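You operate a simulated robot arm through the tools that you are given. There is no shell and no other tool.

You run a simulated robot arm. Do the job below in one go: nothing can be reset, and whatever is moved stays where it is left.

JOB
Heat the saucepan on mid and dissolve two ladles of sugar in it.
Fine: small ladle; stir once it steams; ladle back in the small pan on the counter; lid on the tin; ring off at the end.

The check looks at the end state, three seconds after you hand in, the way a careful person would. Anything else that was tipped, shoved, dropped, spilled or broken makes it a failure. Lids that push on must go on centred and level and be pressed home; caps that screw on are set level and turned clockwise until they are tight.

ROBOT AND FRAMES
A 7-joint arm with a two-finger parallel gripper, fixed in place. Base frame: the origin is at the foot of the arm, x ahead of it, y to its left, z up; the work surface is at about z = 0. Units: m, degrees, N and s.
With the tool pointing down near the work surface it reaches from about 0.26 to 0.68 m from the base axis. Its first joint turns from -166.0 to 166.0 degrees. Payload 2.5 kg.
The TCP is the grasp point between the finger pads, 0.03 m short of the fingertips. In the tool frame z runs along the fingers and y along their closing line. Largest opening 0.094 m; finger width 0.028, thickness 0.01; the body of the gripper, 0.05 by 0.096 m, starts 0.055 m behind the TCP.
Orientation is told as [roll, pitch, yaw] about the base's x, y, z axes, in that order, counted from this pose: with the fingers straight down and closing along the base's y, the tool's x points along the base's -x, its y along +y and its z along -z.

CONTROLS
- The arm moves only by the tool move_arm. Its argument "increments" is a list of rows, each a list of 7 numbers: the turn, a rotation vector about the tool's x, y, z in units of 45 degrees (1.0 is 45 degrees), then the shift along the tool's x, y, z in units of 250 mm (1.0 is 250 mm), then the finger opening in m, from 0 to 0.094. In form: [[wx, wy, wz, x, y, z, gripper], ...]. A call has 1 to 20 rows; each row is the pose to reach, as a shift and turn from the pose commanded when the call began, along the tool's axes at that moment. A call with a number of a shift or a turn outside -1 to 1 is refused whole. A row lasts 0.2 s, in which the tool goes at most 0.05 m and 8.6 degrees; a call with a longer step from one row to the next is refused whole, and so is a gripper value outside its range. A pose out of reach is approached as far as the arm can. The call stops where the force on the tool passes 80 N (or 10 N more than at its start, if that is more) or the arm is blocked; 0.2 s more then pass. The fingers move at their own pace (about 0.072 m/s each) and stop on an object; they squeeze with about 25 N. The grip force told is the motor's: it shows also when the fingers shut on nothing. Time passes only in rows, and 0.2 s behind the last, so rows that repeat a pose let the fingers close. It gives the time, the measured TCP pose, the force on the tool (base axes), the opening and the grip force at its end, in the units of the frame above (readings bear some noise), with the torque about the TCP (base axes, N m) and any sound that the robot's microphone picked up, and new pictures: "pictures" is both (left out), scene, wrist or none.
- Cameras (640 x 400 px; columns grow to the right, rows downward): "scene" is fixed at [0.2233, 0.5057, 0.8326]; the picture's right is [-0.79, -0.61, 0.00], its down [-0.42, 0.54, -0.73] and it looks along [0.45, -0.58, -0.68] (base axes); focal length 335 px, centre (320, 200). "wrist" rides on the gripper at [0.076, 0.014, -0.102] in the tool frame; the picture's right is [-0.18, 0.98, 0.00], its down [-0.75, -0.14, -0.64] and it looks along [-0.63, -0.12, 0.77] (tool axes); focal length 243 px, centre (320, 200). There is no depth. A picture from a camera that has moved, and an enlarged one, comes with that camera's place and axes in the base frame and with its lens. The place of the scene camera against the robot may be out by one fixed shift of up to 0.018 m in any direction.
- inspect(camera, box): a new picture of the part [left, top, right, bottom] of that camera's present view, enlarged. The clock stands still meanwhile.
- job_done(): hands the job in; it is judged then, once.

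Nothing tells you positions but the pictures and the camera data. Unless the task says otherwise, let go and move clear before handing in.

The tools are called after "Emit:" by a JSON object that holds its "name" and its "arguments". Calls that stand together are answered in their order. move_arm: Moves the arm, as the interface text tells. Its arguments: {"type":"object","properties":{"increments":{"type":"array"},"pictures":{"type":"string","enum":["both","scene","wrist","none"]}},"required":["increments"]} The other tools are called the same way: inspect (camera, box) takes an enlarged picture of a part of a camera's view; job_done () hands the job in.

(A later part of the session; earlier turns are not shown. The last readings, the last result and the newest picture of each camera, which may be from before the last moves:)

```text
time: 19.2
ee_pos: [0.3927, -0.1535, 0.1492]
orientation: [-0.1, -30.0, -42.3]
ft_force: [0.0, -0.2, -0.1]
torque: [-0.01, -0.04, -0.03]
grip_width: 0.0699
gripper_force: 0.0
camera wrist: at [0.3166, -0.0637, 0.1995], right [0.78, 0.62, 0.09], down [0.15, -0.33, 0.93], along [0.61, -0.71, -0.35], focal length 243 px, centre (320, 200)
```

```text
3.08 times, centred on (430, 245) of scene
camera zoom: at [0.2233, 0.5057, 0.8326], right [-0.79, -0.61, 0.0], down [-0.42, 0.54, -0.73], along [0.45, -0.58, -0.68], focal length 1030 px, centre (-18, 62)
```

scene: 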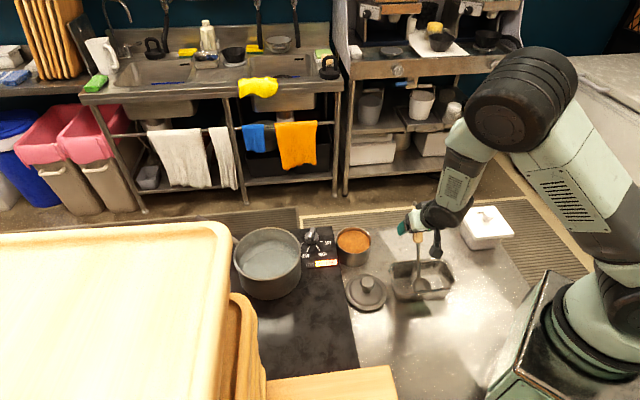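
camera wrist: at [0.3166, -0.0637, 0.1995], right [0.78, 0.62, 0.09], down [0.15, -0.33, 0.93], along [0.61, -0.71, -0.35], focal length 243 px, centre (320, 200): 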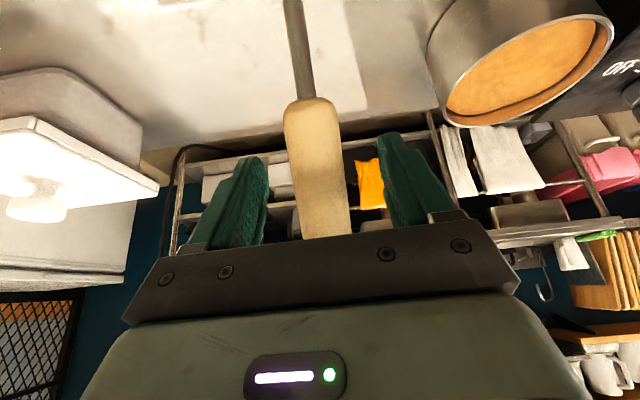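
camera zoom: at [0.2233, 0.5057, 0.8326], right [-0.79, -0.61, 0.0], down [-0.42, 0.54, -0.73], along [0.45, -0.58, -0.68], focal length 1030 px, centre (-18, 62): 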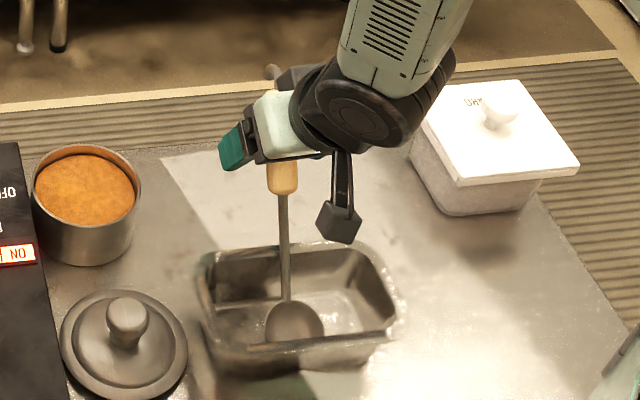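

The handle is between the pads. Closing the gripper.

Emit:
{"name": "move_arm", "arguments": {"increments": [[0, 0, 0, 0, 0, 0, 0.04], [0, 0, 0, 0, 0, 0, 0.02], [0, 0, 0, 0, 0, 0, 0.0], [0, 0, 0, 0, 0, 0, 0.0], [0, 0, 0, 0, 0, 0, 0.0]], "pictures": "wrist"}}

Emit:
{"name": "inspect", "arguments": {"camera": "scene", "box": [220, 220, 320, 310]}}

```text
time: 20.4
ee_pos: [0.3918, -0.1521, 0.1492]
orientation: [0.0, -30.0, -42.3]
ft_force: [-1.1, 0.1, 0.1]
torque: [0.01, -0.01, -0.02]
grip_width: 0.0297
gripper_force: 25.1
camera wrist: at [0.3165, -0.0636, 0.1997], right [0.78, 0.62, 0.09], down [0.15, -0.33, 0.93], along [0.61, -0.71, -0.35], focal length 243 px, centre (320, 200)
```

wrist: 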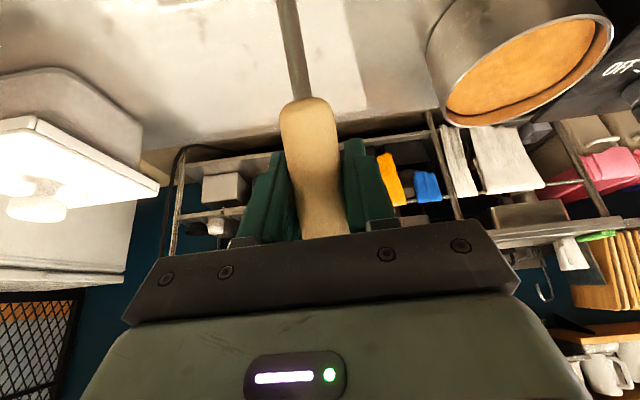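

```text
4.44 times, centred on (270, 265) of scene
camera zoom: at [0.2233, 0.5057, 0.8326], right [-0.79, -0.61, 0.0], down [-0.42, 0.54, -0.73], along [0.45, -0.58, -0.68], focal length 1487 px, centre (542, -89)
```

zoom: 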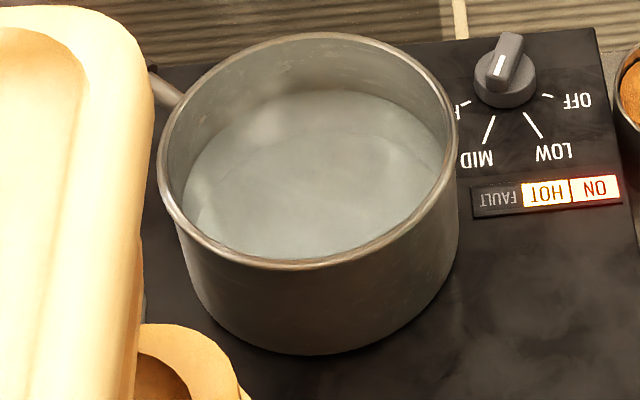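

Gripped (0.030 m). Lifting the ladle straight up out of the pan; this pose is what I'll return it to later.

Emit:
{"name": "move_arm", "arguments": {"increments": [[0, 0, 0, -0.04, 0, -0.07, 0.0], [0, 0, 0, -0.1, 0, -0.173, 0.0], [0, 0, 0, -0.17, 0, -0.294, 0.0], [0, 0, 0, -0.24, 0, -0.416, 0.0], [0, 0, 0, -0.3, 0, -0.5196, 0.0], [0, 0, 0, -0.3, 0, -0.5196, 0.0]], "pictures": "both"}}

Emit:
{"name": "inspect", "arguments": {"camera": "scene", "box": [360, 150, 480, 290]}}

Emit:
{"name": "inspect", "arguments": {"camera": "scene", "box": [390, 210, 450, 260]}}

```text
time: 21.8
ee_pos: [0.3928, -0.153, 0.2999]
orientation: [-0.1, -30.0, -42.3]
ft_force: [0.0, -0.4, -1.0]
torque: [-0.06, -0.02, 0.0]
grip_width: 0.0296
gripper_force: 24.7
camera wrist: at [0.316, -0.0641, 0.3508], right [0.78, 0.62, 0.09], down [0.15, -0.33, 0.93], along [0.61, -0.71, -0.35], focal length 243 px, centre (320, 200)
```

scene: 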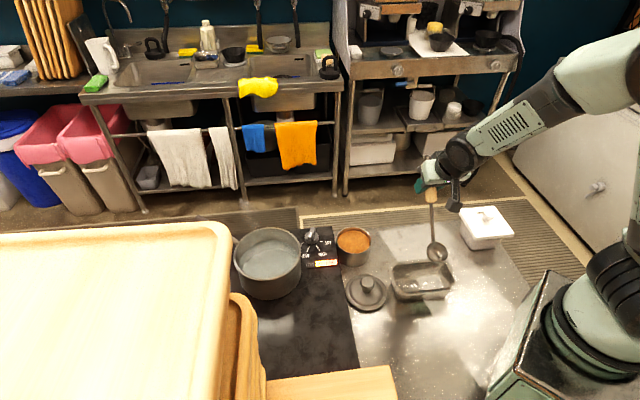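
wrist: 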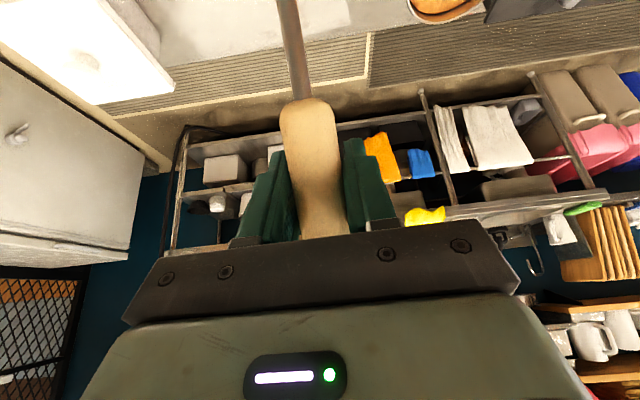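

```text
2.86 times, centred on (420, 220) of scene
camera zoom: at [0.2233, 0.5057, 0.8326], right [-0.79, -0.61, 0.0], down [-0.42, 0.54, -0.73], along [0.45, -0.58, -0.68], focal length 956 px, centre (34, 143)
```

zoom: 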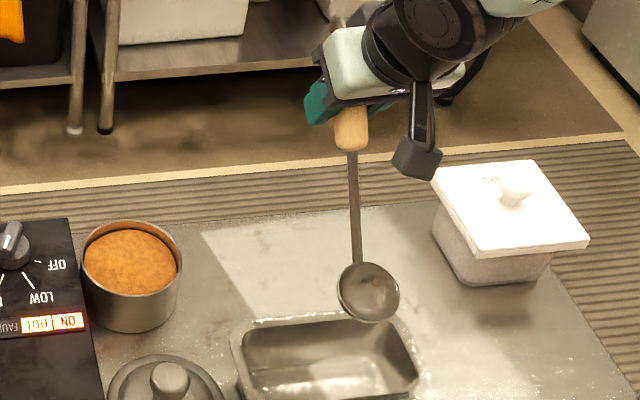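

```text
8.00 times, centred on (420, 235) of scene
camera zoom: at [0.2233, 0.5057, 0.8326], right [-0.79, -0.61, 0.0], down [-0.42, 0.54, -0.73], along [0.45, -0.58, -0.68], focal length 2677 px, centre (-480, -80)
```

zoom: 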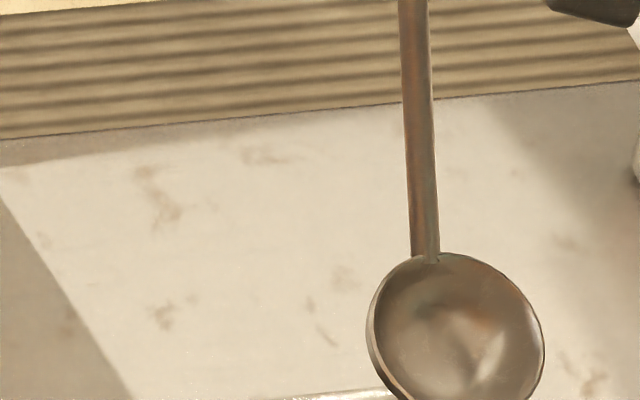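

The ladle is out. I'll look at the bowl to measure its opening direction relative to the grip.

Emit:
{"name": "inspect", "arguments": {"camera": "scene", "box": [412, 228, 462, 268]}}

Emit:
{"name": "inspect", "arguments": {"camera": "scene", "box": [390, 260, 460, 305]}}

```text
10.00 times, centred on (437, 248) of scene
camera zoom: at [0.2233, 0.5057, 0.8326], right [-0.79, -0.61, 0.0], down [-0.42, 0.54, -0.73], along [0.45, -0.58, -0.68], focal length 3346 px, centre (-850, -280)
```

zoom: 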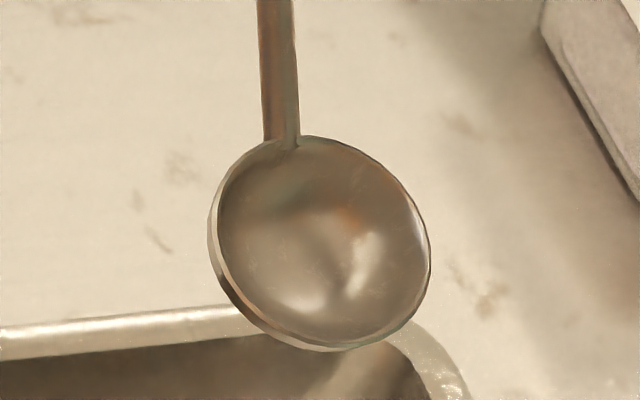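

```text
8.89 times, centred on (425, 282) of scene
camera zoom: at [0.2233, 0.5057, 0.8326], right [-0.79, -0.61, 0.0], down [-0.42, 0.54, -0.73], along [0.45, -0.58, -0.68], focal length 2974 px, centre (-613, -533)
```

zoom: 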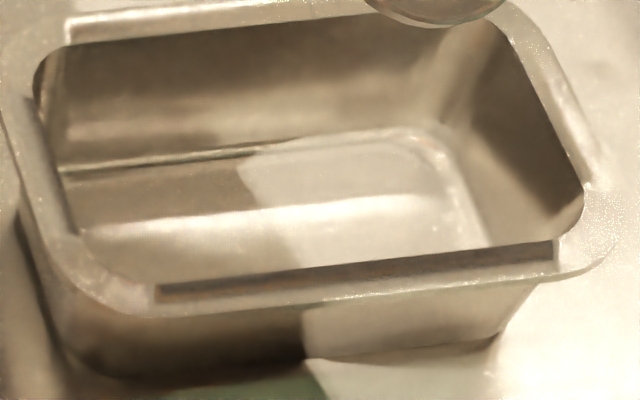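

The bowl's opening is tilted about 17° from level, in the plane of the handle's lean; it hangs about 0.107 m back and 0.118 m below the grip. Now I swing the empty ladle to above the tin, with the handle leaning toward -y.

Emit:
{"name": "move_arm", "arguments": {"increments": [[0.088, 0, 0.153, -0.072, 0.052, 0.042, 0.0], [0.177, 0, 0.306, -0.145, 0.103, 0.084, 0.0], [0.265, 0, 0.459, -0.217, 0.155, 0.126, 0.0], [0.353, 0, 0.612, -0.289, 0.207, 0.167, 0.0], [0.442, 0, 0.765, -0.362, 0.258, 0.209, 0.0], [0.53, 0, 0.918, -0.434, 0.31, 0.251, 0.0], [0.53, 0, 0.918, -0.434, 0.31, 0.251, 0.0]], "pictures": "both"}}

Emit:
{"name": "inspect", "arguments": {"camera": "scene", "box": [310, 160, 430, 290]}}

Emit:
{"name": "inspect", "arguments": {"camera": "scene", "box": [220, 210, 320, 310]}}

```text
time: 23.4
ee_pos: [0.5378, -0.1779, 0.2993]
orientation: [-0.1, -29.9, -90.0]
ft_force: [-0.2, -0.5, -0.3]
torque: [-0.04, -0.02, -0.01]
grip_width: 0.0298
gripper_force: 25.2
camera wrist: at [0.5535, -0.0621, 0.3504], right [0.98, -0.16, 0.09], down [-0.14, -0.33, 0.93], along [-0.12, -0.93, -0.35], focal length 243 px, centre (320, 200)
```

scene: 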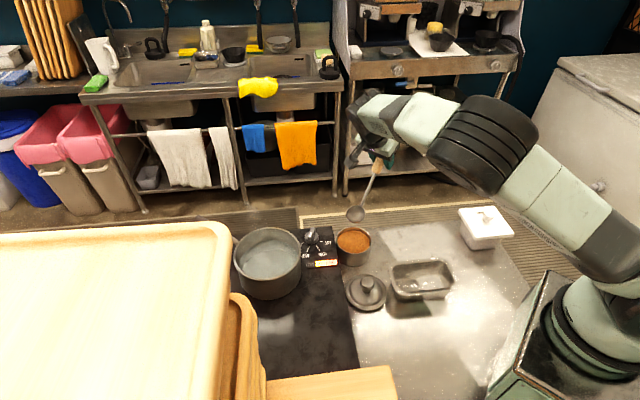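
wrist: 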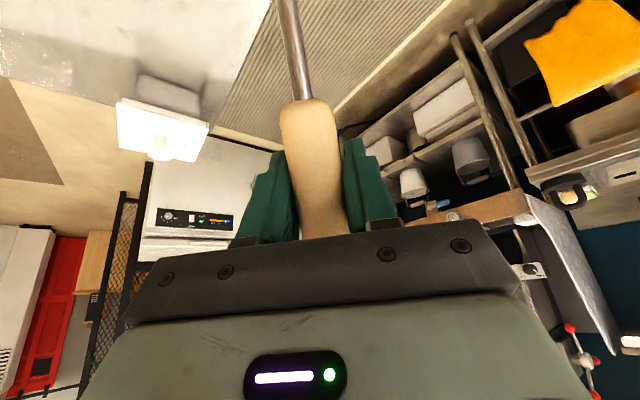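

```text
3.08 times, centred on (370, 225) of scene
camera zoom: at [0.2233, 0.5057, 0.8326], right [-0.79, -0.61, 0.0], down [-0.42, 0.54, -0.73], along [0.45, -0.58, -0.68], focal length 1030 px, centre (166, 123)
```

zoom: 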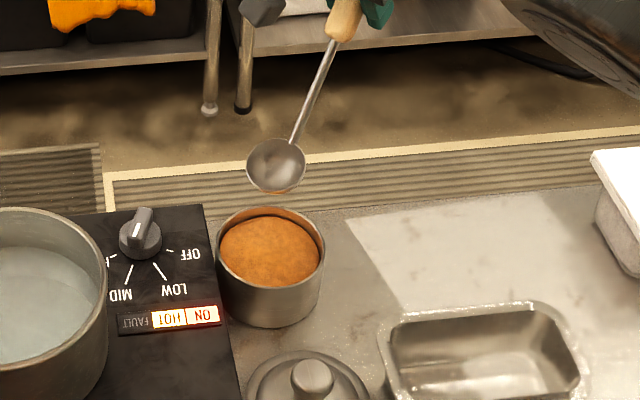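

```text
4.00 times, centred on (270, 260) of scene
camera zoom: at [0.2233, 0.5057, 0.8326], right [-0.79, -0.61, 0.0], down [-0.42, 0.54, -0.73], along [0.45, -0.58, -0.68], focal length 1338 px, centre (520, -40)
```

zoom: 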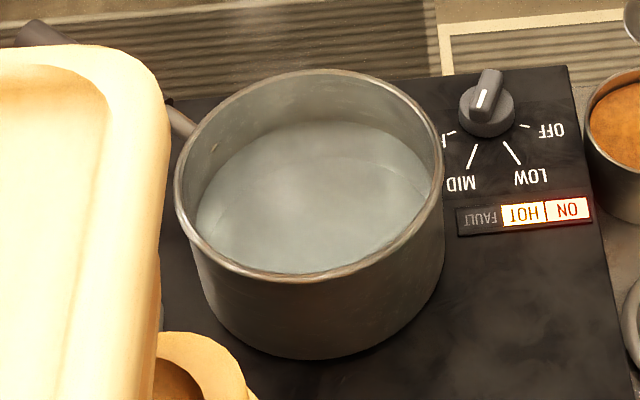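

The bowl is above the tin. I'll check the sugar level in the tin closely.

Emit:
{"name": "inspect", "arguments": {"camera": "scene", "box": [330, 218, 380, 270]}}

```text
7.69 times, centred on (355, 244) of scene
camera zoom: at [0.2233, 0.5057, 0.8326], right [-0.79, -0.61, 0.0], down [-0.42, 0.54, -0.73], along [0.45, -0.58, -0.68], focal length 2574 px, centre (51, -138)
```

zoom: 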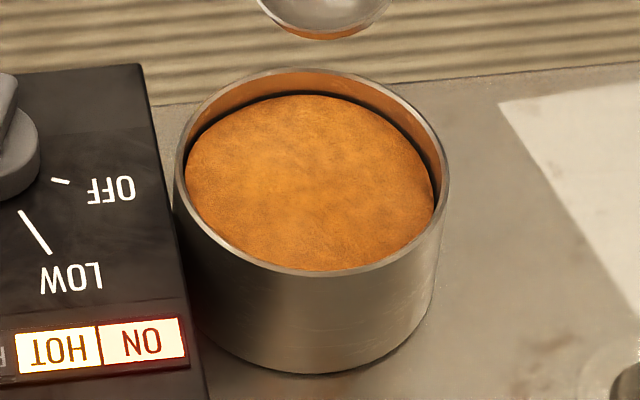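

Sugar surface is about 11 mm below the rim (z ≈ 0.046). I'll lower the ladle to just above it with the lip tipped forward.

Emit:
{"name": "move_arm", "arguments": {"increments": [[0, -0.1, 0, 0.058, -0.003, 0.044, 0.0], [0, -0.2, 0, 0.116, -0.006, 0.088, 0.0], [0, -0.289, 0, 0.174, -0.008, 0.132, 0.0], [0, -0.289, 0, 0.174, -0.008, 0.132, 0.0]], "pictures": "both"}}

Emit:
{"name": "inspect", "arguments": {"camera": "scene", "box": [320, 190, 400, 270]}}

```text
time: 24.4
ee_pos: [0.5357, -0.1599, 0.2498]
orientation: [-0.1, -43.1, -90.0]
ft_force: [-0.4, 0.3, 0.3]
torque: [-0.06, -0.02, 0.0]
grip_width: 0.0297
gripper_force: 25.0
camera wrist: at [0.5509, -0.034, 0.2734], right [0.98, -0.13, 0.13], down [-0.14, -0.11, 0.98], along [-0.12, -0.98, -0.13], focal length 243 px, centre (320, 200)
```

scene: 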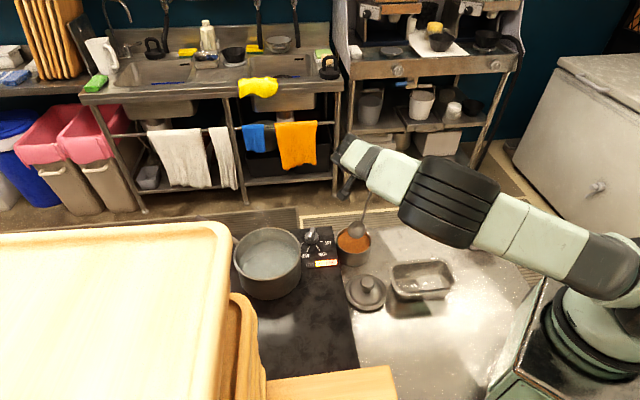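
wrist: 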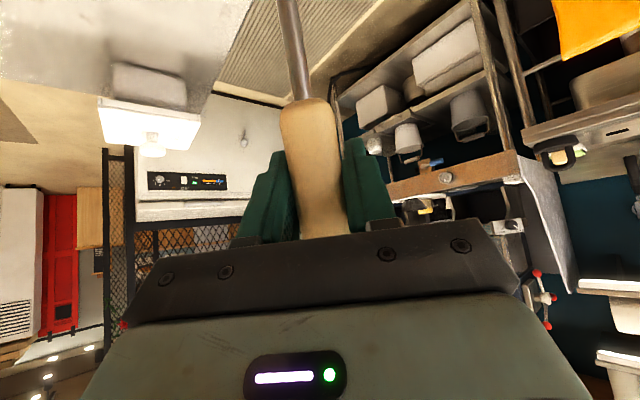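

```text
5.00 times, centred on (360, 230) of scene
camera zoom: at [0.2233, 0.5057, 0.8326], right [-0.79, -0.61, 0.0], down [-0.42, 0.54, -0.73], along [0.45, -0.58, -0.68], focal length 1673 px, centre (120, 50)
```

zoom: 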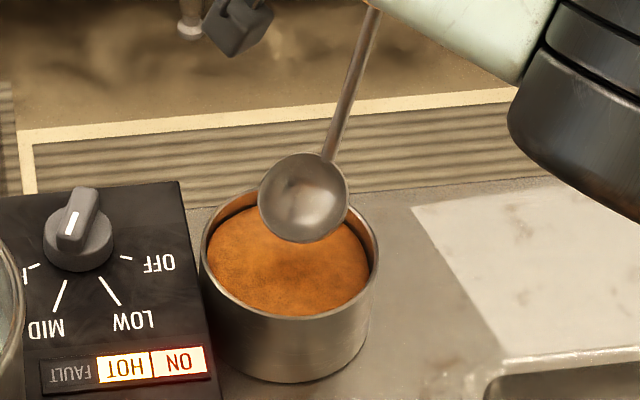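

Bowl is positioned over the sugar. Lowering until the lip just enters.

Emit:
{"name": "move_arm", "arguments": {"increments": [[0, 0, 0, 0.05, 0, 0.054, 0.0], [0, 0, 0, 0.1, 0, 0.107, 0.0], [0, 0, 0, 0.15, 0, 0.161, 0.0], [0, 0, 0, 0.15, 0, 0.161, 0.0]], "pictures": "scene"}}

Emit:
{"name": "inspect", "arguments": {"camera": "scene", "box": [325, 205, 385, 270]}}

```text
time: 25.4
ee_pos: [0.5356, -0.1592, 0.1945]
orientation: [0.1, -43.1, -90.0]
ft_force: [-0.2, 0.9, -0.9]
torque: [-0.03, -0.03, -0.01]
grip_width: 0.0299
gripper_force: 24.7
```

scene: 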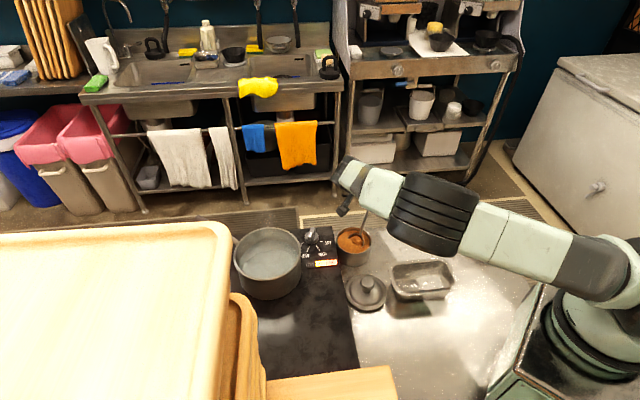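

```text
6.15 times, centred on (355, 238) of scene
camera zoom: at [0.2233, 0.5057, 0.8326], right [-0.79, -0.61, 0.0], down [-0.42, 0.54, -0.73], along [0.45, -0.58, -0.68], focal length 2059 px, centre (105, -31)
```

zoom: 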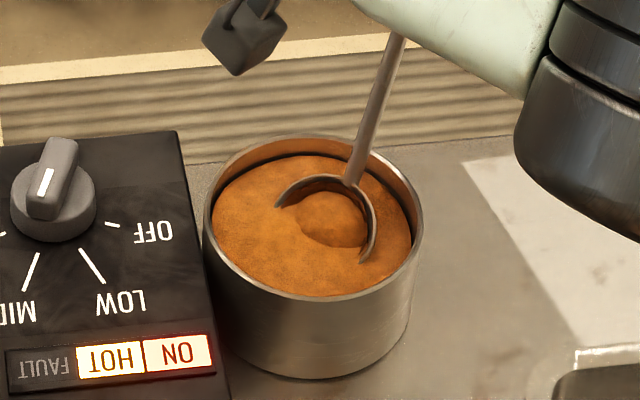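

The sugar yields and the bowl is filling. Now sweep down and level the bowl below the surface.

Emit:
{"name": "move_arm", "arguments": {"increments": [[0, 0.133, 0, 0.019, 0, 0.067, 0.0], [0, 0.267, 0, 0.038, 0, 0.133, 0.0], [0, 0.4, 0, 0.056, 0, 0.2, 0.0], [0, 0.533, 0, 0.075, 0, 0.266, 0.0], [0, 0.667, 0, 0.094, 0, 0.333, 0.0], [0, 0.667, 0, 0.094, 0, 0.333, 0.0]], "pictures": "scene"}}

Emit:
{"name": "inspect", "arguments": {"camera": "scene", "box": [325, 205, 385, 270]}}

```text
time: 26.8
ee_pos: [0.5359, -0.198, 0.1167]
orientation: [0.1, -12.9, -90.0]
ft_force: [-0.4, 3.7, 7.7]
torque: [0.71, 0.04, -0.01]
grip_width: 0.0299
gripper_force: 25.5
```

scene: 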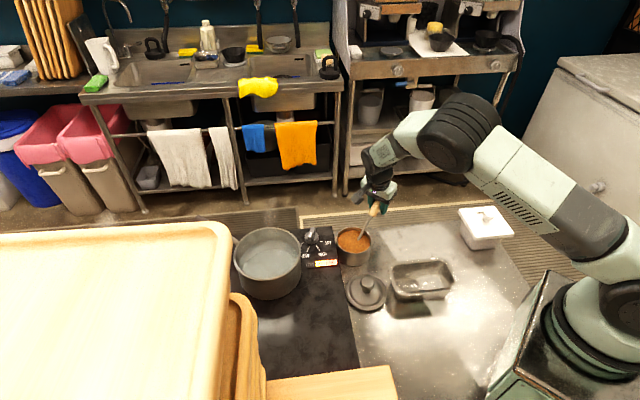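

```text
6.15 times, centred on (355, 238) of scene
camera zoom: at [0.2233, 0.5057, 0.8326], right [-0.79, -0.61, 0.0], down [-0.42, 0.54, -0.73], along [0.45, -0.58, -0.68], focal length 2059 px, centre (105, -31)
```

zoom: 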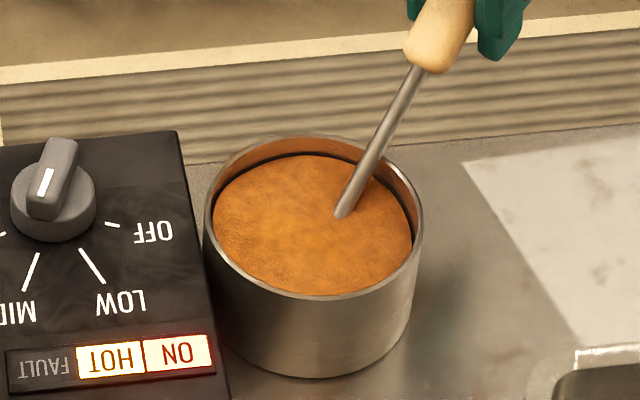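

The bowl is buried and level. Lifting slowly straight up.

Emit:
{"name": "move_arm", "arguments": {"increments": [[0, 0, 0, -0.005, 0, -0.02, 0.0], [0, 0, 0, -0.014, 0, -0.06, 0.0], [0, 0, 0, -0.025, 0, -0.11, 0.0], [0, 0, 0, -0.038, 0, -0.165, 0.0], [0, 0, 0, -0.052, 0, -0.225, 0.0], [0, 0, 0, -0.065, 0, -0.28, 0.0], [0, 0, 0, -0.065, 0, -0.28, 0.0]], "pictures": "scene"}}

Emit:
{"name": "inspect", "arguments": {"camera": "scene", "box": [325, 195, 385, 270]}}

Emit:
{"name": "inspect", "arguments": {"camera": "scene", "box": [220, 200, 320, 310]}}

```text
time: 28.4
ee_pos: [0.535, -0.1968, 0.1874]
orientation: [-0.1, -13.0, -90.0]
ft_force: [-0.7, 0.1, -1.1]
torque: [-0.06, 0.04, -0.01]
grip_width: 0.0299
gripper_force: 25.3
```

scene: 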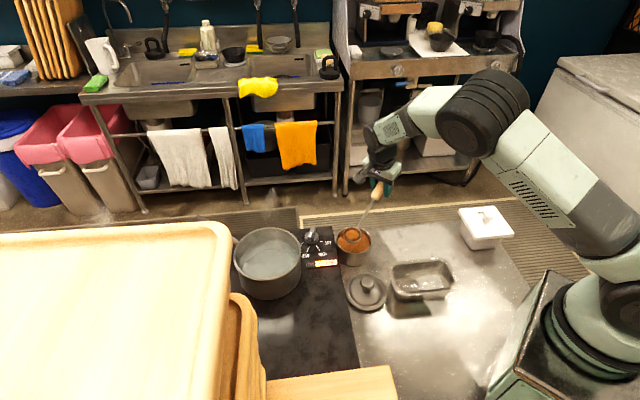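

```text
5.33 times, centred on (355, 232) of scene
camera zoom: at [0.2233, 0.5057, 0.8326], right [-0.79, -0.61, 0.0], down [-0.42, 0.54, -0.73], along [0.45, -0.58, -0.68], focal length 1785 px, centre (133, 27)
```

zoom: 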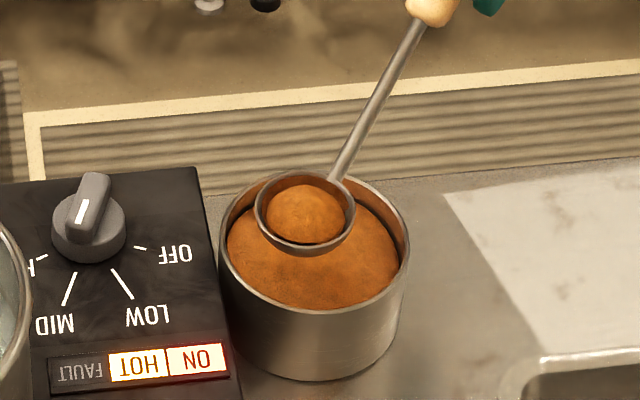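

```text
3.64 times, centred on (270, 255) of scene
camera zoom: at [0.2233, 0.5057, 0.8326], right [-0.79, -0.61, 0.0], down [-0.42, 0.54, -0.73], along [0.45, -0.58, -0.68], focal length 1217 px, centre (502, 0)
```

zoom: 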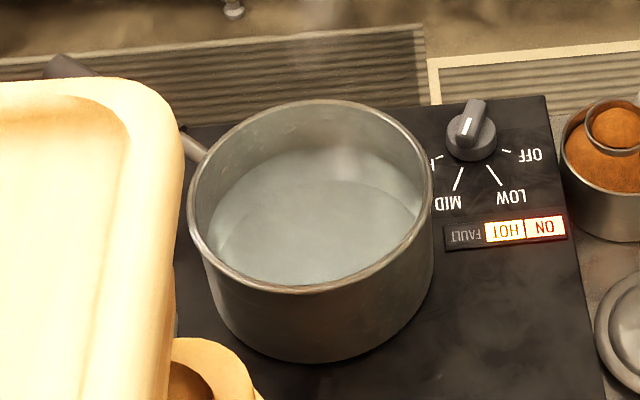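

A full, heaped ladle, level over the tin. I'll raise it with a few degrees more levelling, then check for crumbs before carrying it over.

Emit:
{"name": "move_arm", "arguments": {"increments": [[0, 0.015, 0, -0.01, 0, -0.03, 0.0], [0, 0.04, 0, -0.03, 0, -0.095, 0.0], [0, 0.07, 0, -0.055, 0, -0.175, 0.0], [0, 0.1, 0, -0.082, 0, -0.26, 0.0], [0, 0.125, 0, -0.106, 0, -0.335, 0.0], [0, 0.133, 0, -0.119, 0, -0.375, 0.0], [0, 0.133, 0, -0.119, 0, -0.375, 0.0]], "pictures": "scene"}}

Emit:
{"name": "inspect", "arguments": {"camera": "scene", "box": [325, 170, 395, 270]}}

```text
time: 30.0
ee_pos: [0.5344, -0.2059, 0.2874]
orientation: [0.0, -7.0, -90.0]
ft_force: [-0.3, 0.2, -1.4]
torque: [-0.04, 0.02, 0.0]
grip_width: 0.0297
gripper_force: 24.9
```

scene: 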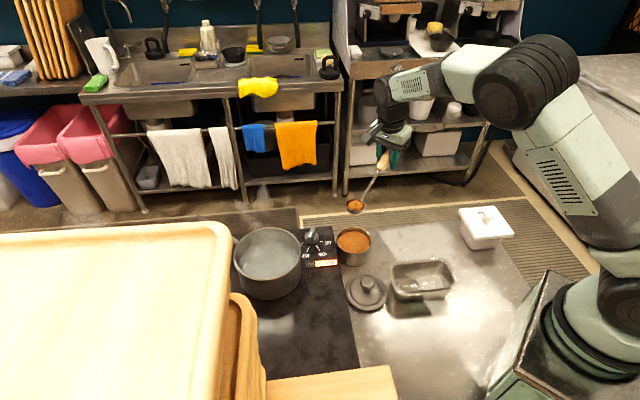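

```text
4.00 times, centred on (360, 220) of scene
camera zoom: at [0.2233, 0.5057, 0.8326], right [-0.79, -0.61, 0.0], down [-0.42, 0.54, -0.73], along [0.45, -0.58, -0.68], focal length 1338 px, centre (160, 120)
```

zoom: 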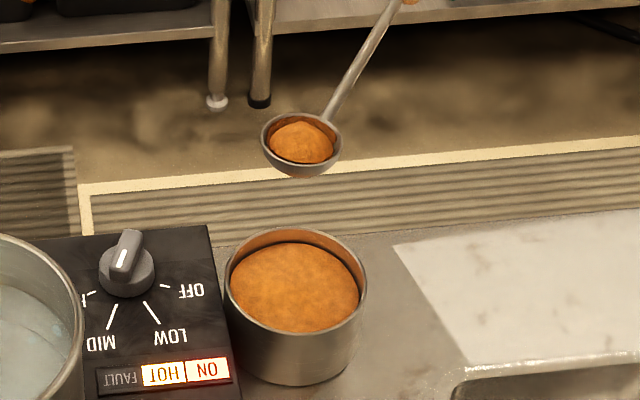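

Clean lift with a heaped bowl; steam is starting over the saucepan. Carrying it level to above the saucepan.

Emit:
{"name": "move_arm", "arguments": {"increments": [[0, 0, 0, 0.03, 0.016, -0.003, 0.0], [0, 0, 0, 0.09, 0.049, -0.008, 0.0], [0, 0, 0, 0.17, 0.093, -0.015, 0.0], [0, 0, 0, 0.26, 0.142, -0.023, 0.0], [0, 0, 0, 0.36, 0.197, -0.032, 0.0], [0, 0, 0, 0.46, 0.251, -0.04, 0.0], [0, 0, 0, 0.56, 0.306, -0.049, 0.0], [0, 0, 0, 0.66, 0.361, -0.058, 0.0], [0, 0, 0, 0.75, 0.41, -0.066, 0.0], [0, 0, 0, 0.82, 0.448, -0.072, 0.0], [0, 0, 0, 0.87, 0.475, -0.076, 0.0], [0, 0, 0, 0.893, 0.488, -0.078, 0.0], [0, 0, 0, 0.893, 0.488, -0.078, 0.0]], "pictures": "both"}}

Emit:
{"name": "inspect", "arguments": {"camera": "scene", "box": [220, 180, 340, 310]}}

```text
time: 32.8
ee_pos: [0.6559, 0.0178, 0.2811]
orientation: [0.0, -6.9, -89.9]
ft_force: [0.7, -0.4, -0.4]
torque: [-0.06, 0.01, 0.01]
grip_width: 0.0299
gripper_force: 25.3
camera wrist: at [0.6716, 0.1048, 0.3724], right [0.98, -0.18, 0.02], down [-0.14, -0.67, 0.73], along [-0.12, -0.72, -0.68], focal length 243 px, centre (320, 200)
```

scene: 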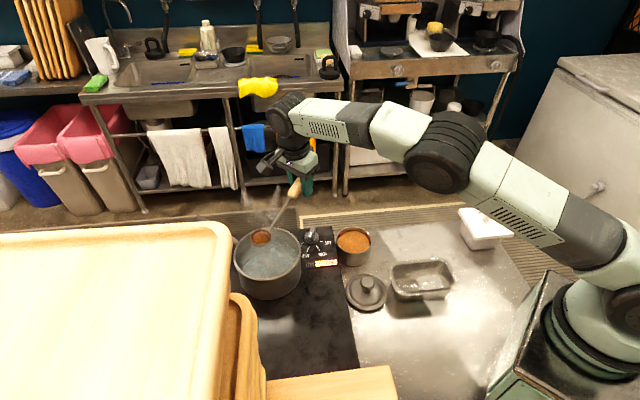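
wrist: 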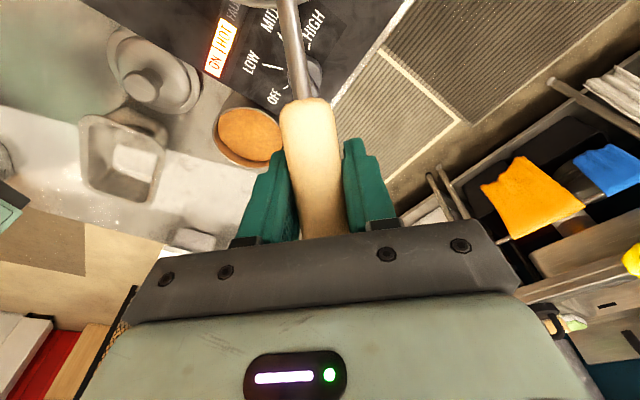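

```text
3.08 times, centred on (280, 245) of scene
camera zoom: at [0.2233, 0.5057, 0.8326], right [-0.79, -0.61, 0.0], down [-0.42, 0.54, -0.73], along [0.45, -0.58, -0.68], focal length 1030 px, centre (443, 62)
```

zoom: 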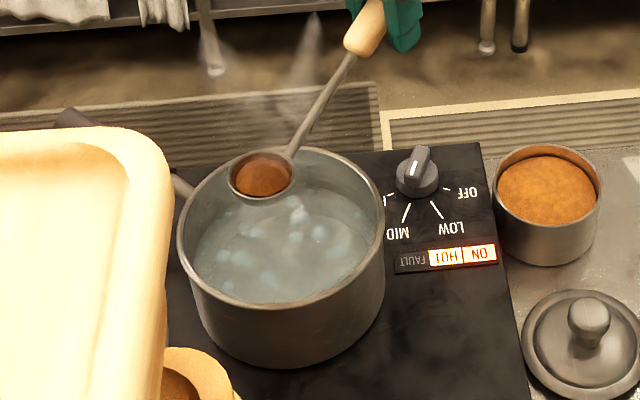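

The water is steaming and just bubbling; the heaped bowl is over the middle of the pan. I'll pour by tilting the ladle sideways about its bowl while lowering it a bit.

Emit:
{"name": "move_arm", "arguments": {"increments": [[-0.1654, 0, 0.0203, -0.0012, -0.0328, 0.0236, 0.0], [-0.3308, 0, 0.0407, -0.0016, -0.0648, 0.0512, 0.0], [-0.4963, 0, 0.061, -0.0016, -0.0956, 0.0836, 0.0], [-0.6617, 0, 0.0813, -0.0012, -0.1244, 0.12, 0.0], [-0.8271, 0, 0.1017, -0.0004, -0.1508, 0.1604, 0.0], [-0.9925, 0, 0.122, 0.0012, -0.174, 0.204, 0.0], [-0.9925, 0, 0.122, 0.0012, -0.174, 0.204, 0.0]], "pictures": "both"}}

Emit:
{"name": "inspect", "arguments": {"camera": "scene", "box": [220, 180, 340, 310]}}

```text
time: 34.4
ee_pos: [0.6154, 0.0108, 0.2295]
orientation: [45.3, -4.9, -95.0]
ft_force: [-0.3, -0.1, -0.8]
torque: [-0.04, 0.02, 0.02]
grip_width: 0.03
gripper_force: 24.6
camera wrist: at [0.5608, 0.0991, 0.3044], right [0.68, -0.18, 0.71], down [-0.62, -0.67, 0.42], along [0.4, -0.72, -0.57], focal length 243 px, centre (320, 200)
```

scene: 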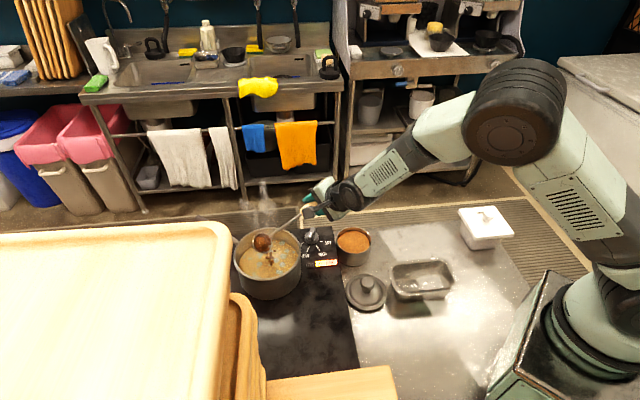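
wrist: 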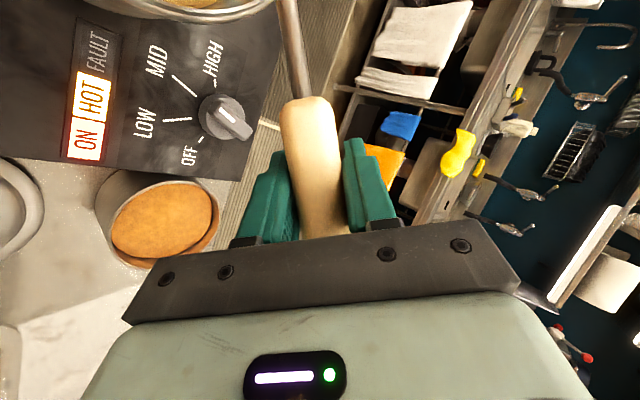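

```text
3.08 times, centred on (280, 245) of scene
camera zoom: at [0.2233, 0.5057, 0.8326], right [-0.79, -0.61, 0.0], down [-0.42, 0.54, -0.73], along [0.45, -0.58, -0.68], focal length 1030 px, centre (443, 62)
```

zoom: 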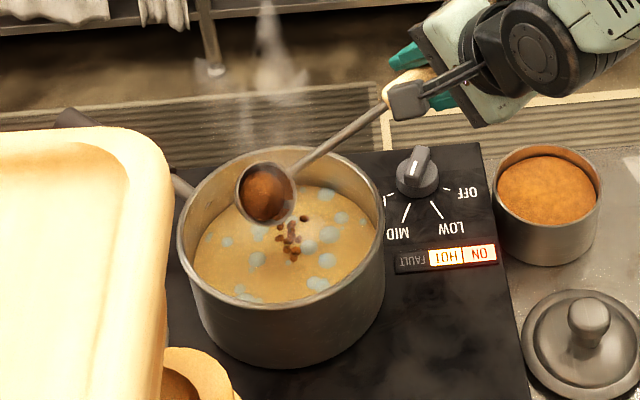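

Sugar is falling cleanly into the pan. Continuing the tilt another 45°.

Emit:
{"name": "move_arm", "arguments": {"increments": [[-0.1654, 0, 0.0203, 0.0004, -0.0348, 0.004, 0.0], [-0.3308, 0, 0.0407, 0.0016, -0.0688, 0.012, 0.0], [-0.4963, 0, 0.061, 0.0032, -0.1016, 0.0248, 0.0], [-0.6617, 0, 0.0813, 0.0052, -0.1324, 0.0416, 0.0], [-0.8271, 0, 0.1017, 0.0076, -0.1608, 0.0624, 0.0], [-0.9925, 0, 0.122, 0.0108, -0.186, 0.0864, 0.0], [-0.9925, 0, 0.122, 0.0108, -0.186, 0.0864, 0.0]], "pictures": "both"}}

Emit:
{"name": "inspect", "arguments": {"camera": "scene", "box": [220, 180, 340, 310]}}

```text
time: 36.0
ee_pos: [0.5961, 0.0129, 0.1805]
orientation: [90.1, 0.0, -97.0]
ft_force: [0.2, -0.2, 0.4]
torque: [-0.04, 0.03, -0.01]
grip_width: 0.0298
gripper_force: 25.1
camera wrist: at [0.5048, 0.0999, 0.1946], right [-0.02, -0.18, 0.98], down [-0.73, -0.67, -0.14], along [0.68, -0.72, -0.12], focal length 243 px, centre (320, 200)
```

scene: 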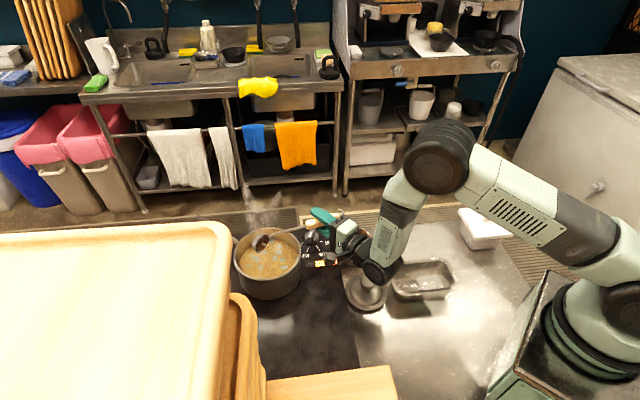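
wrist: 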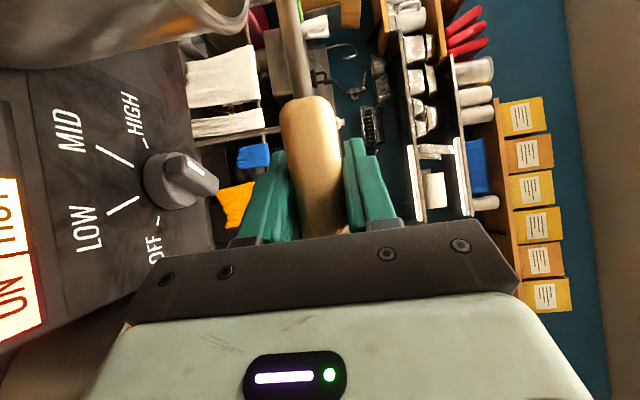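

```text
3.08 times, centred on (280, 245) of scene
camera zoom: at [0.2233, 0.5057, 0.8326], right [-0.79, -0.61, 0.0], down [-0.42, 0.54, -0.73], along [0.45, -0.58, -0.68], focal length 1030 px, centre (443, 62)
```

zoom: 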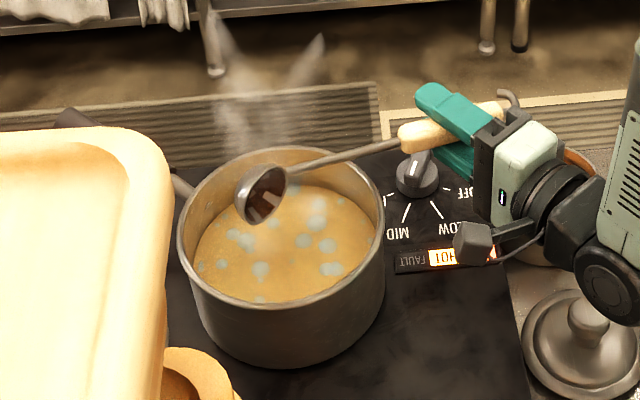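

Bowl looks nearly empty; I'll zoom to be sure.

Emit:
{"name": "inspect", "arguments": {"camera": "scene", "box": [245, 225, 290, 260]}}

Emit:
{"name": "inspect", "arguments": {"camera": "scene", "box": [330, 200, 430, 320]}}

```text
11.43 times, centred on (268, 242) of scene
camera zoom: at [0.2233, 0.5057, 0.8326], right [-0.79, -0.61, 0.0], down [-0.42, 0.54, -0.73], along [0.45, -0.58, -0.68], focal length 3824 px, centre (920, -286)
```

zoom: 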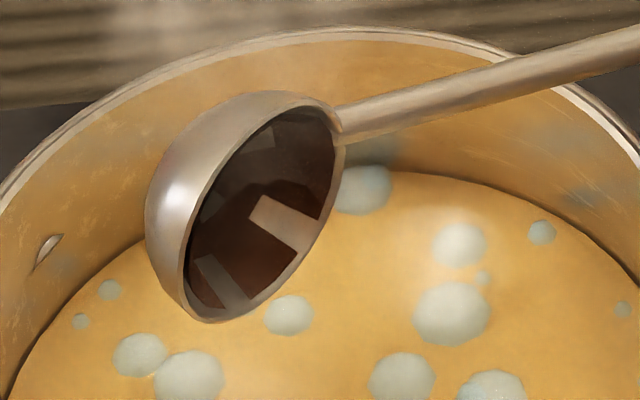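

```text
3.33 times, centred on (380, 260) of scene
camera zoom: at [0.2233, 0.5057, 0.8326], right [-0.79, -0.61, 0.0], down [-0.42, 0.54, -0.73], along [0.45, -0.58, -0.68], focal length 1115 px, centre (120, 0)
```

zoom: 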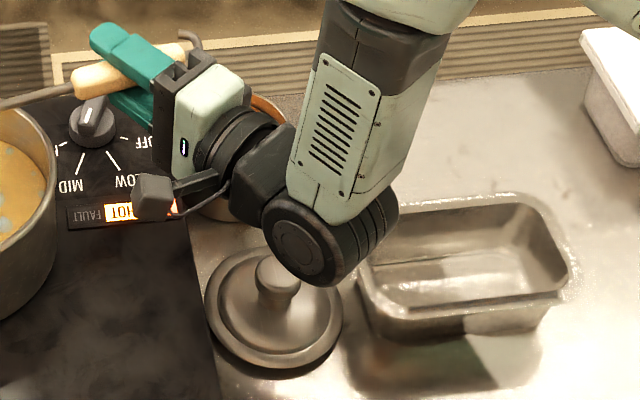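

The bowl is empty and all of it went in the pan. Rotating back upright the same way.

Emit:
{"name": "move_arm", "arguments": {"increments": [[0.1654, 0, -0.0203, 0.0004, 0.0348, 0.0008, 0.0], [0.3308, 0, -0.0407, 0.0008, 0.0696, 0.006, 0.0], [0.4963, 0, -0.061, 0.0016, 0.1032, 0.016, 0.0], [0.6617, 0, -0.0813, 0.0036, 0.1356, 0.0296, 0.0], [0.8271, 0, -0.1017, 0.006, 0.1656, 0.048, 0.0], [0.9925, 0, -0.122, 0.0084, 0.1932, 0.0696, 0.0]], "pictures": "none"}}

Emit:
{"name": "move_arm", "arguments": {"increments": [[0.1654, 0, -0.0203, 0.0004, 0.0348, 0.0008, 0.0], [0.3308, 0, -0.0407, 0.0008, 0.0696, 0.006, 0.0], [0.4963, 0, -0.061, 0.0016, 0.1032, 0.016, 0.0], [0.6617, 0, -0.0813, 0.0036, 0.1356, 0.0296, 0.0], [0.8271, 0, -0.1017, 0.006, 0.1656, 0.048, 0.0], [0.9925, 0, -0.122, 0.0084, 0.1932, 0.0696, 0.0]], "pictures": "scene"}}

```text
time: 37.4
ee_pos: [0.6132, 0.0112, 0.2288]
orientation: [45.3, -4.9, -95.0]
ft_force: [0.5, 0.2, -0.8]
torque: [-0.07, 0.03, -0.03]
grip_width: 0.0299
gripper_force: 25.0
```

```text
time: 38.8
ee_pos: [0.6601, 0.0112, 0.2496]
orientation: [0.1, -7.2, -90.2]
ft_force: [0.6, 1.2, -0.8]
torque: [-0.05, -0.03, 0.02]
grip_width: 0.0298
gripper_force: 24.6
```

scene: 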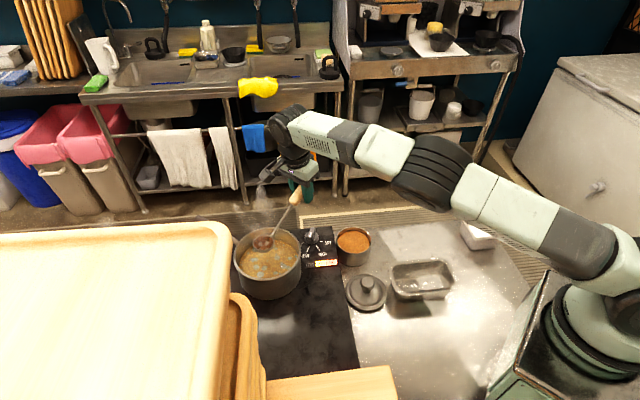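

Moving the empty ladle back over the tin for the second scoop.

Emit:
{"name": "move_arm", "arguments": {"increments": [[0, 0, 0, -0.015, 0, -0.119, 0.0], [0, 0, 0, -0.117, -0.075, -0.107, 0.0], [0, 0, 0, -0.232, -0.159, -0.092, 0.0], [0, -0.16, 0, -0.355, -0.249, -0.078, 0.0], [0, -0.32, 0, -0.477, -0.339, -0.063, 0.0], [0, -0.48, 0, -0.585, -0.418, -0.049, 0.0], [0, -0.64, 0, -0.694, -0.498, -0.036, 0.0], [0, -0.8, 0, -0.694, -0.498, -0.036, 0.0], [0, -0.8, 0, -0.694, -0.498, -0.036, 0.0]], "pictures": "scene"}}

Emit:
{"name": "inspect", "arguments": {"camera": "scene", "box": [320, 190, 400, 270]}}

Emit:
{"name": "inspect", "arguments": {"camera": "scene", "box": [220, 190, 340, 310]}}

```text
time: 40.8
ee_pos: [0.5359, -0.1586, 0.2813]
orientation: [0.0, -43.1, -90.0]
ft_force: [0.1, 0.0, 0.2]
torque: [-0.05, 0.05, -0.05]
grip_width: 0.0297
gripper_force: 25.4
```

scene: 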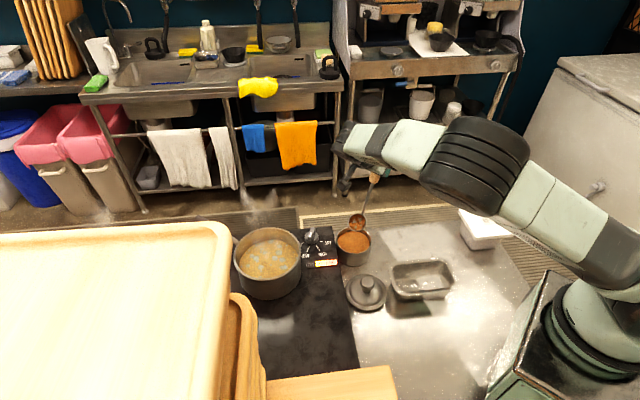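

```text
5.00 times, centred on (360, 230) of scene
camera zoom: at [0.2233, 0.5057, 0.8326], right [-0.79, -0.61, 0.0], down [-0.42, 0.54, -0.73], along [0.45, -0.58, -0.68], focal length 1673 px, centre (120, 50)
```

zoom: 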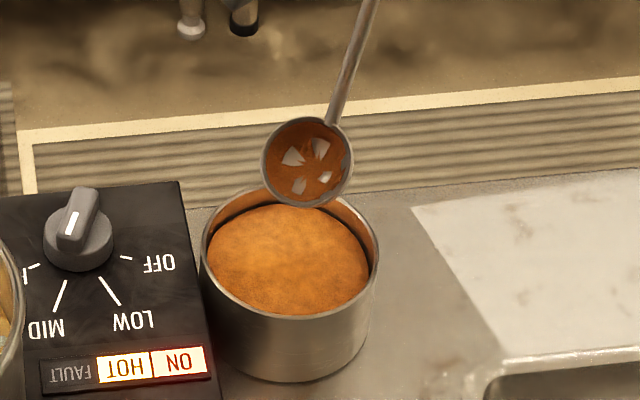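

```text
3.33 times, centred on (280, 250) of scene
camera zoom: at [0.2233, 0.5057, 0.8326], right [-0.79, -0.61, 0.0], down [-0.42, 0.54, -0.73], along [0.45, -0.58, -0.68], focal length 1115 px, centre (453, 33)
```

zoom: 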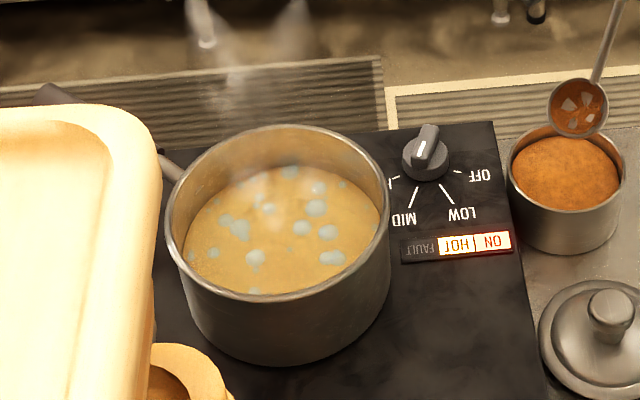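

Ladle is clean and back over the sugar. Second dig, same motion.

Emit:
{"name": "move_arm", "arguments": {"increments": [[0, 0, 0, 0.05, 0, 0.054, 0.0], [0, 0, 0, 0.1, 0, 0.107, 0.0], [0, 0, 0, 0.16, 0, 0.171, 0.0], [0, 0, 0, 0.21, 0, 0.225, 0.0], [0, 0, 0, 0.237, 0, 0.254, 0.0], [0, 0, 0, 0.237, 0, 0.254, 0.0]], "pictures": "none"}}

Emit:
{"name": "move_arm", "arguments": {"increments": [[0, 0.133, 0, 0.018, 0, 0.066, 0.0], [0, 0.267, 0, 0.036, 0, 0.132, 0.0], [0, 0.4, 0, 0.054, 0, 0.197, 0.0], [0, 0.533, 0, 0.072, 0, 0.263, 0.0], [0, 0.667, 0, 0.0904, 0, 0.329, 0.0], [0, 0.667, 0, 0.0904, 0, 0.329, 0.0]], "pictures": "scene"}}

Emit:
{"name": "inspect", "arguments": {"camera": "scene", "box": [325, 205, 385, 270]}}

```text
time: 42.2
ee_pos: [0.5366, -0.1596, 0.1939]
orientation: [0.0, -43.2, -90.1]
ft_force: [0.1, 0.8, -0.2]
torque: [-0.05, 0.01, 0.01]
grip_width: 0.0298
gripper_force: 25.4
```

```text
time: 43.6
ee_pos: [0.5364, -0.1986, 0.1198]
orientation: [0.1, -12.9, -90.0]
ft_force: [0.0, 3.0, 7.4]
torque: [0.72, -0.02, -0.07]
grip_width: 0.03
gripper_force: 24.8
```

scene: 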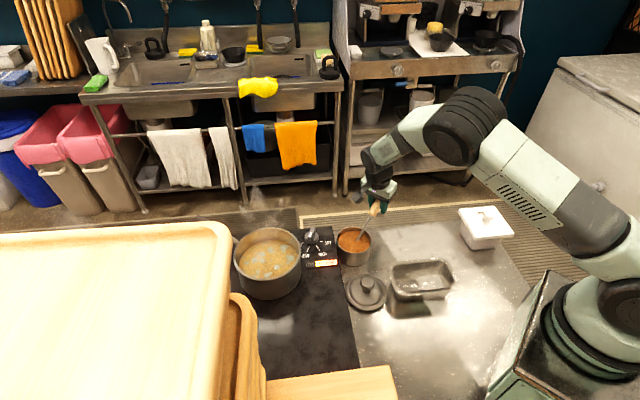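

```text
6.15 times, centred on (355, 238) of scene
camera zoom: at [0.2233, 0.5057, 0.8326], right [-0.79, -0.61, 0.0], down [-0.42, 0.54, -0.73], along [0.45, -0.58, -0.68], focal length 2059 px, centre (105, -31)
```

zoom: 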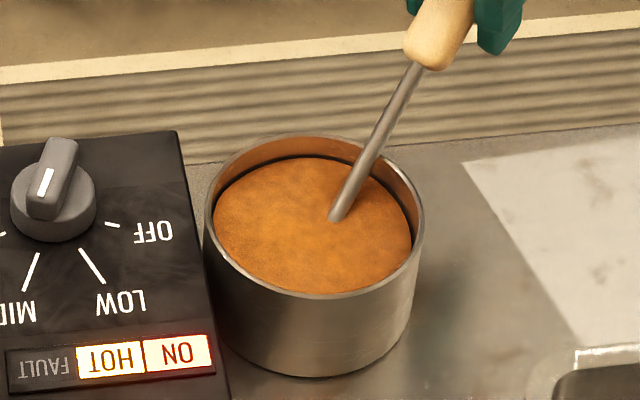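

Buried and level again. Lifting straight up slowly as before.

Emit:
{"name": "move_arm", "arguments": {"increments": [[0, 0, 0, -0.005, 0, -0.02, 0.0], [0, 0, 0, -0.014, 0, -0.06, 0.0], [0, 0, 0, -0.025, 0, -0.11, 0.0], [0, 0, 0, -0.038, 0, -0.165, 0.0], [0, 0, 0, -0.052, 0, -0.225, 0.0], [0, 0, 0, -0.065, 0, -0.28, 0.0], [0, 0, 0, -0.065, 0, -0.28, 0.0]], "pictures": "none"}}

Emit:
{"name": "move_arm", "arguments": {"increments": [[0, 0.015, 0, -0.01, 0, -0.03, 0.0], [0, 0.04, 0, -0.03, 0, -0.095, 0.0], [0, 0.07, 0, -0.055, 0, -0.175, 0.0], [0, 0.1, 0, -0.082, 0, -0.26, 0.0], [0, 0.125, 0, -0.106, 0, -0.335, 0.0], [0, 0.133, 0, -0.119, 0, -0.375, 0.0], [0, 0.133, 0, -0.119, 0, -0.375, 0.0]], "pictures": "scene"}}

Emit:
{"name": "inspect", "arguments": {"camera": "scene", "box": [325, 170, 395, 270]}}

```text
time: 45.2
ee_pos: [0.536, -0.1966, 0.1897]
orientation: [0.0, -13.0, -90.0]
ft_force: [0.1, -0.4, -0.6]
torque: [-0.03, 0.01, -0.01]
grip_width: 0.0298
gripper_force: 25.3
```

```text
time: 46.8
ee_pos: [0.5376, -0.207, 0.2882]
orientation: [0.0, -7.0, -90.0]
ft_force: [0.6, -0.3, -0.1]
torque: [-0.04, 0.0, -0.02]
grip_width: 0.0299
gripper_force: 24.9
```

scene: 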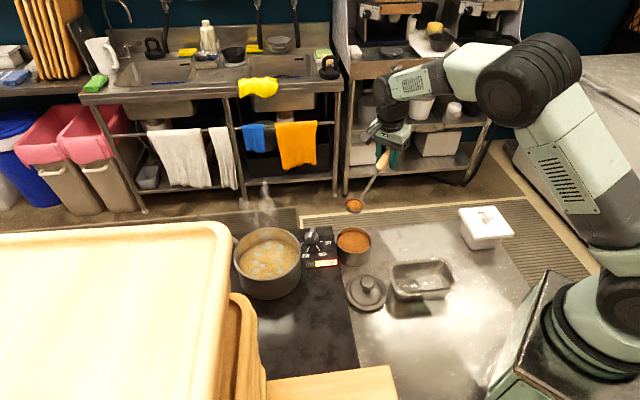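

```text
4.00 times, centred on (360, 220) of scene
camera zoom: at [0.2233, 0.5057, 0.8326], right [-0.79, -0.61, 0.0], down [-0.42, 0.54, -0.73], along [0.45, -0.58, -0.68], focal length 1338 px, centre (160, 120)
```

zoom: 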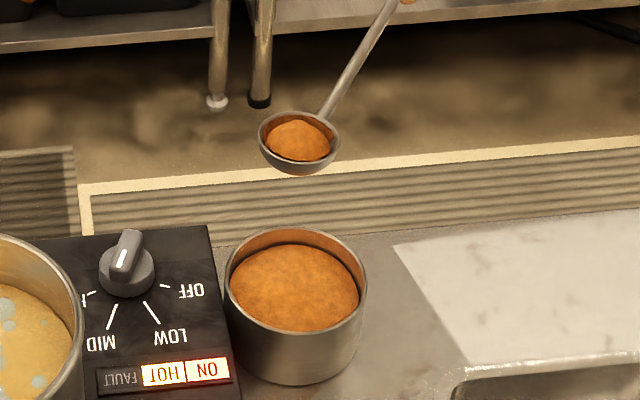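

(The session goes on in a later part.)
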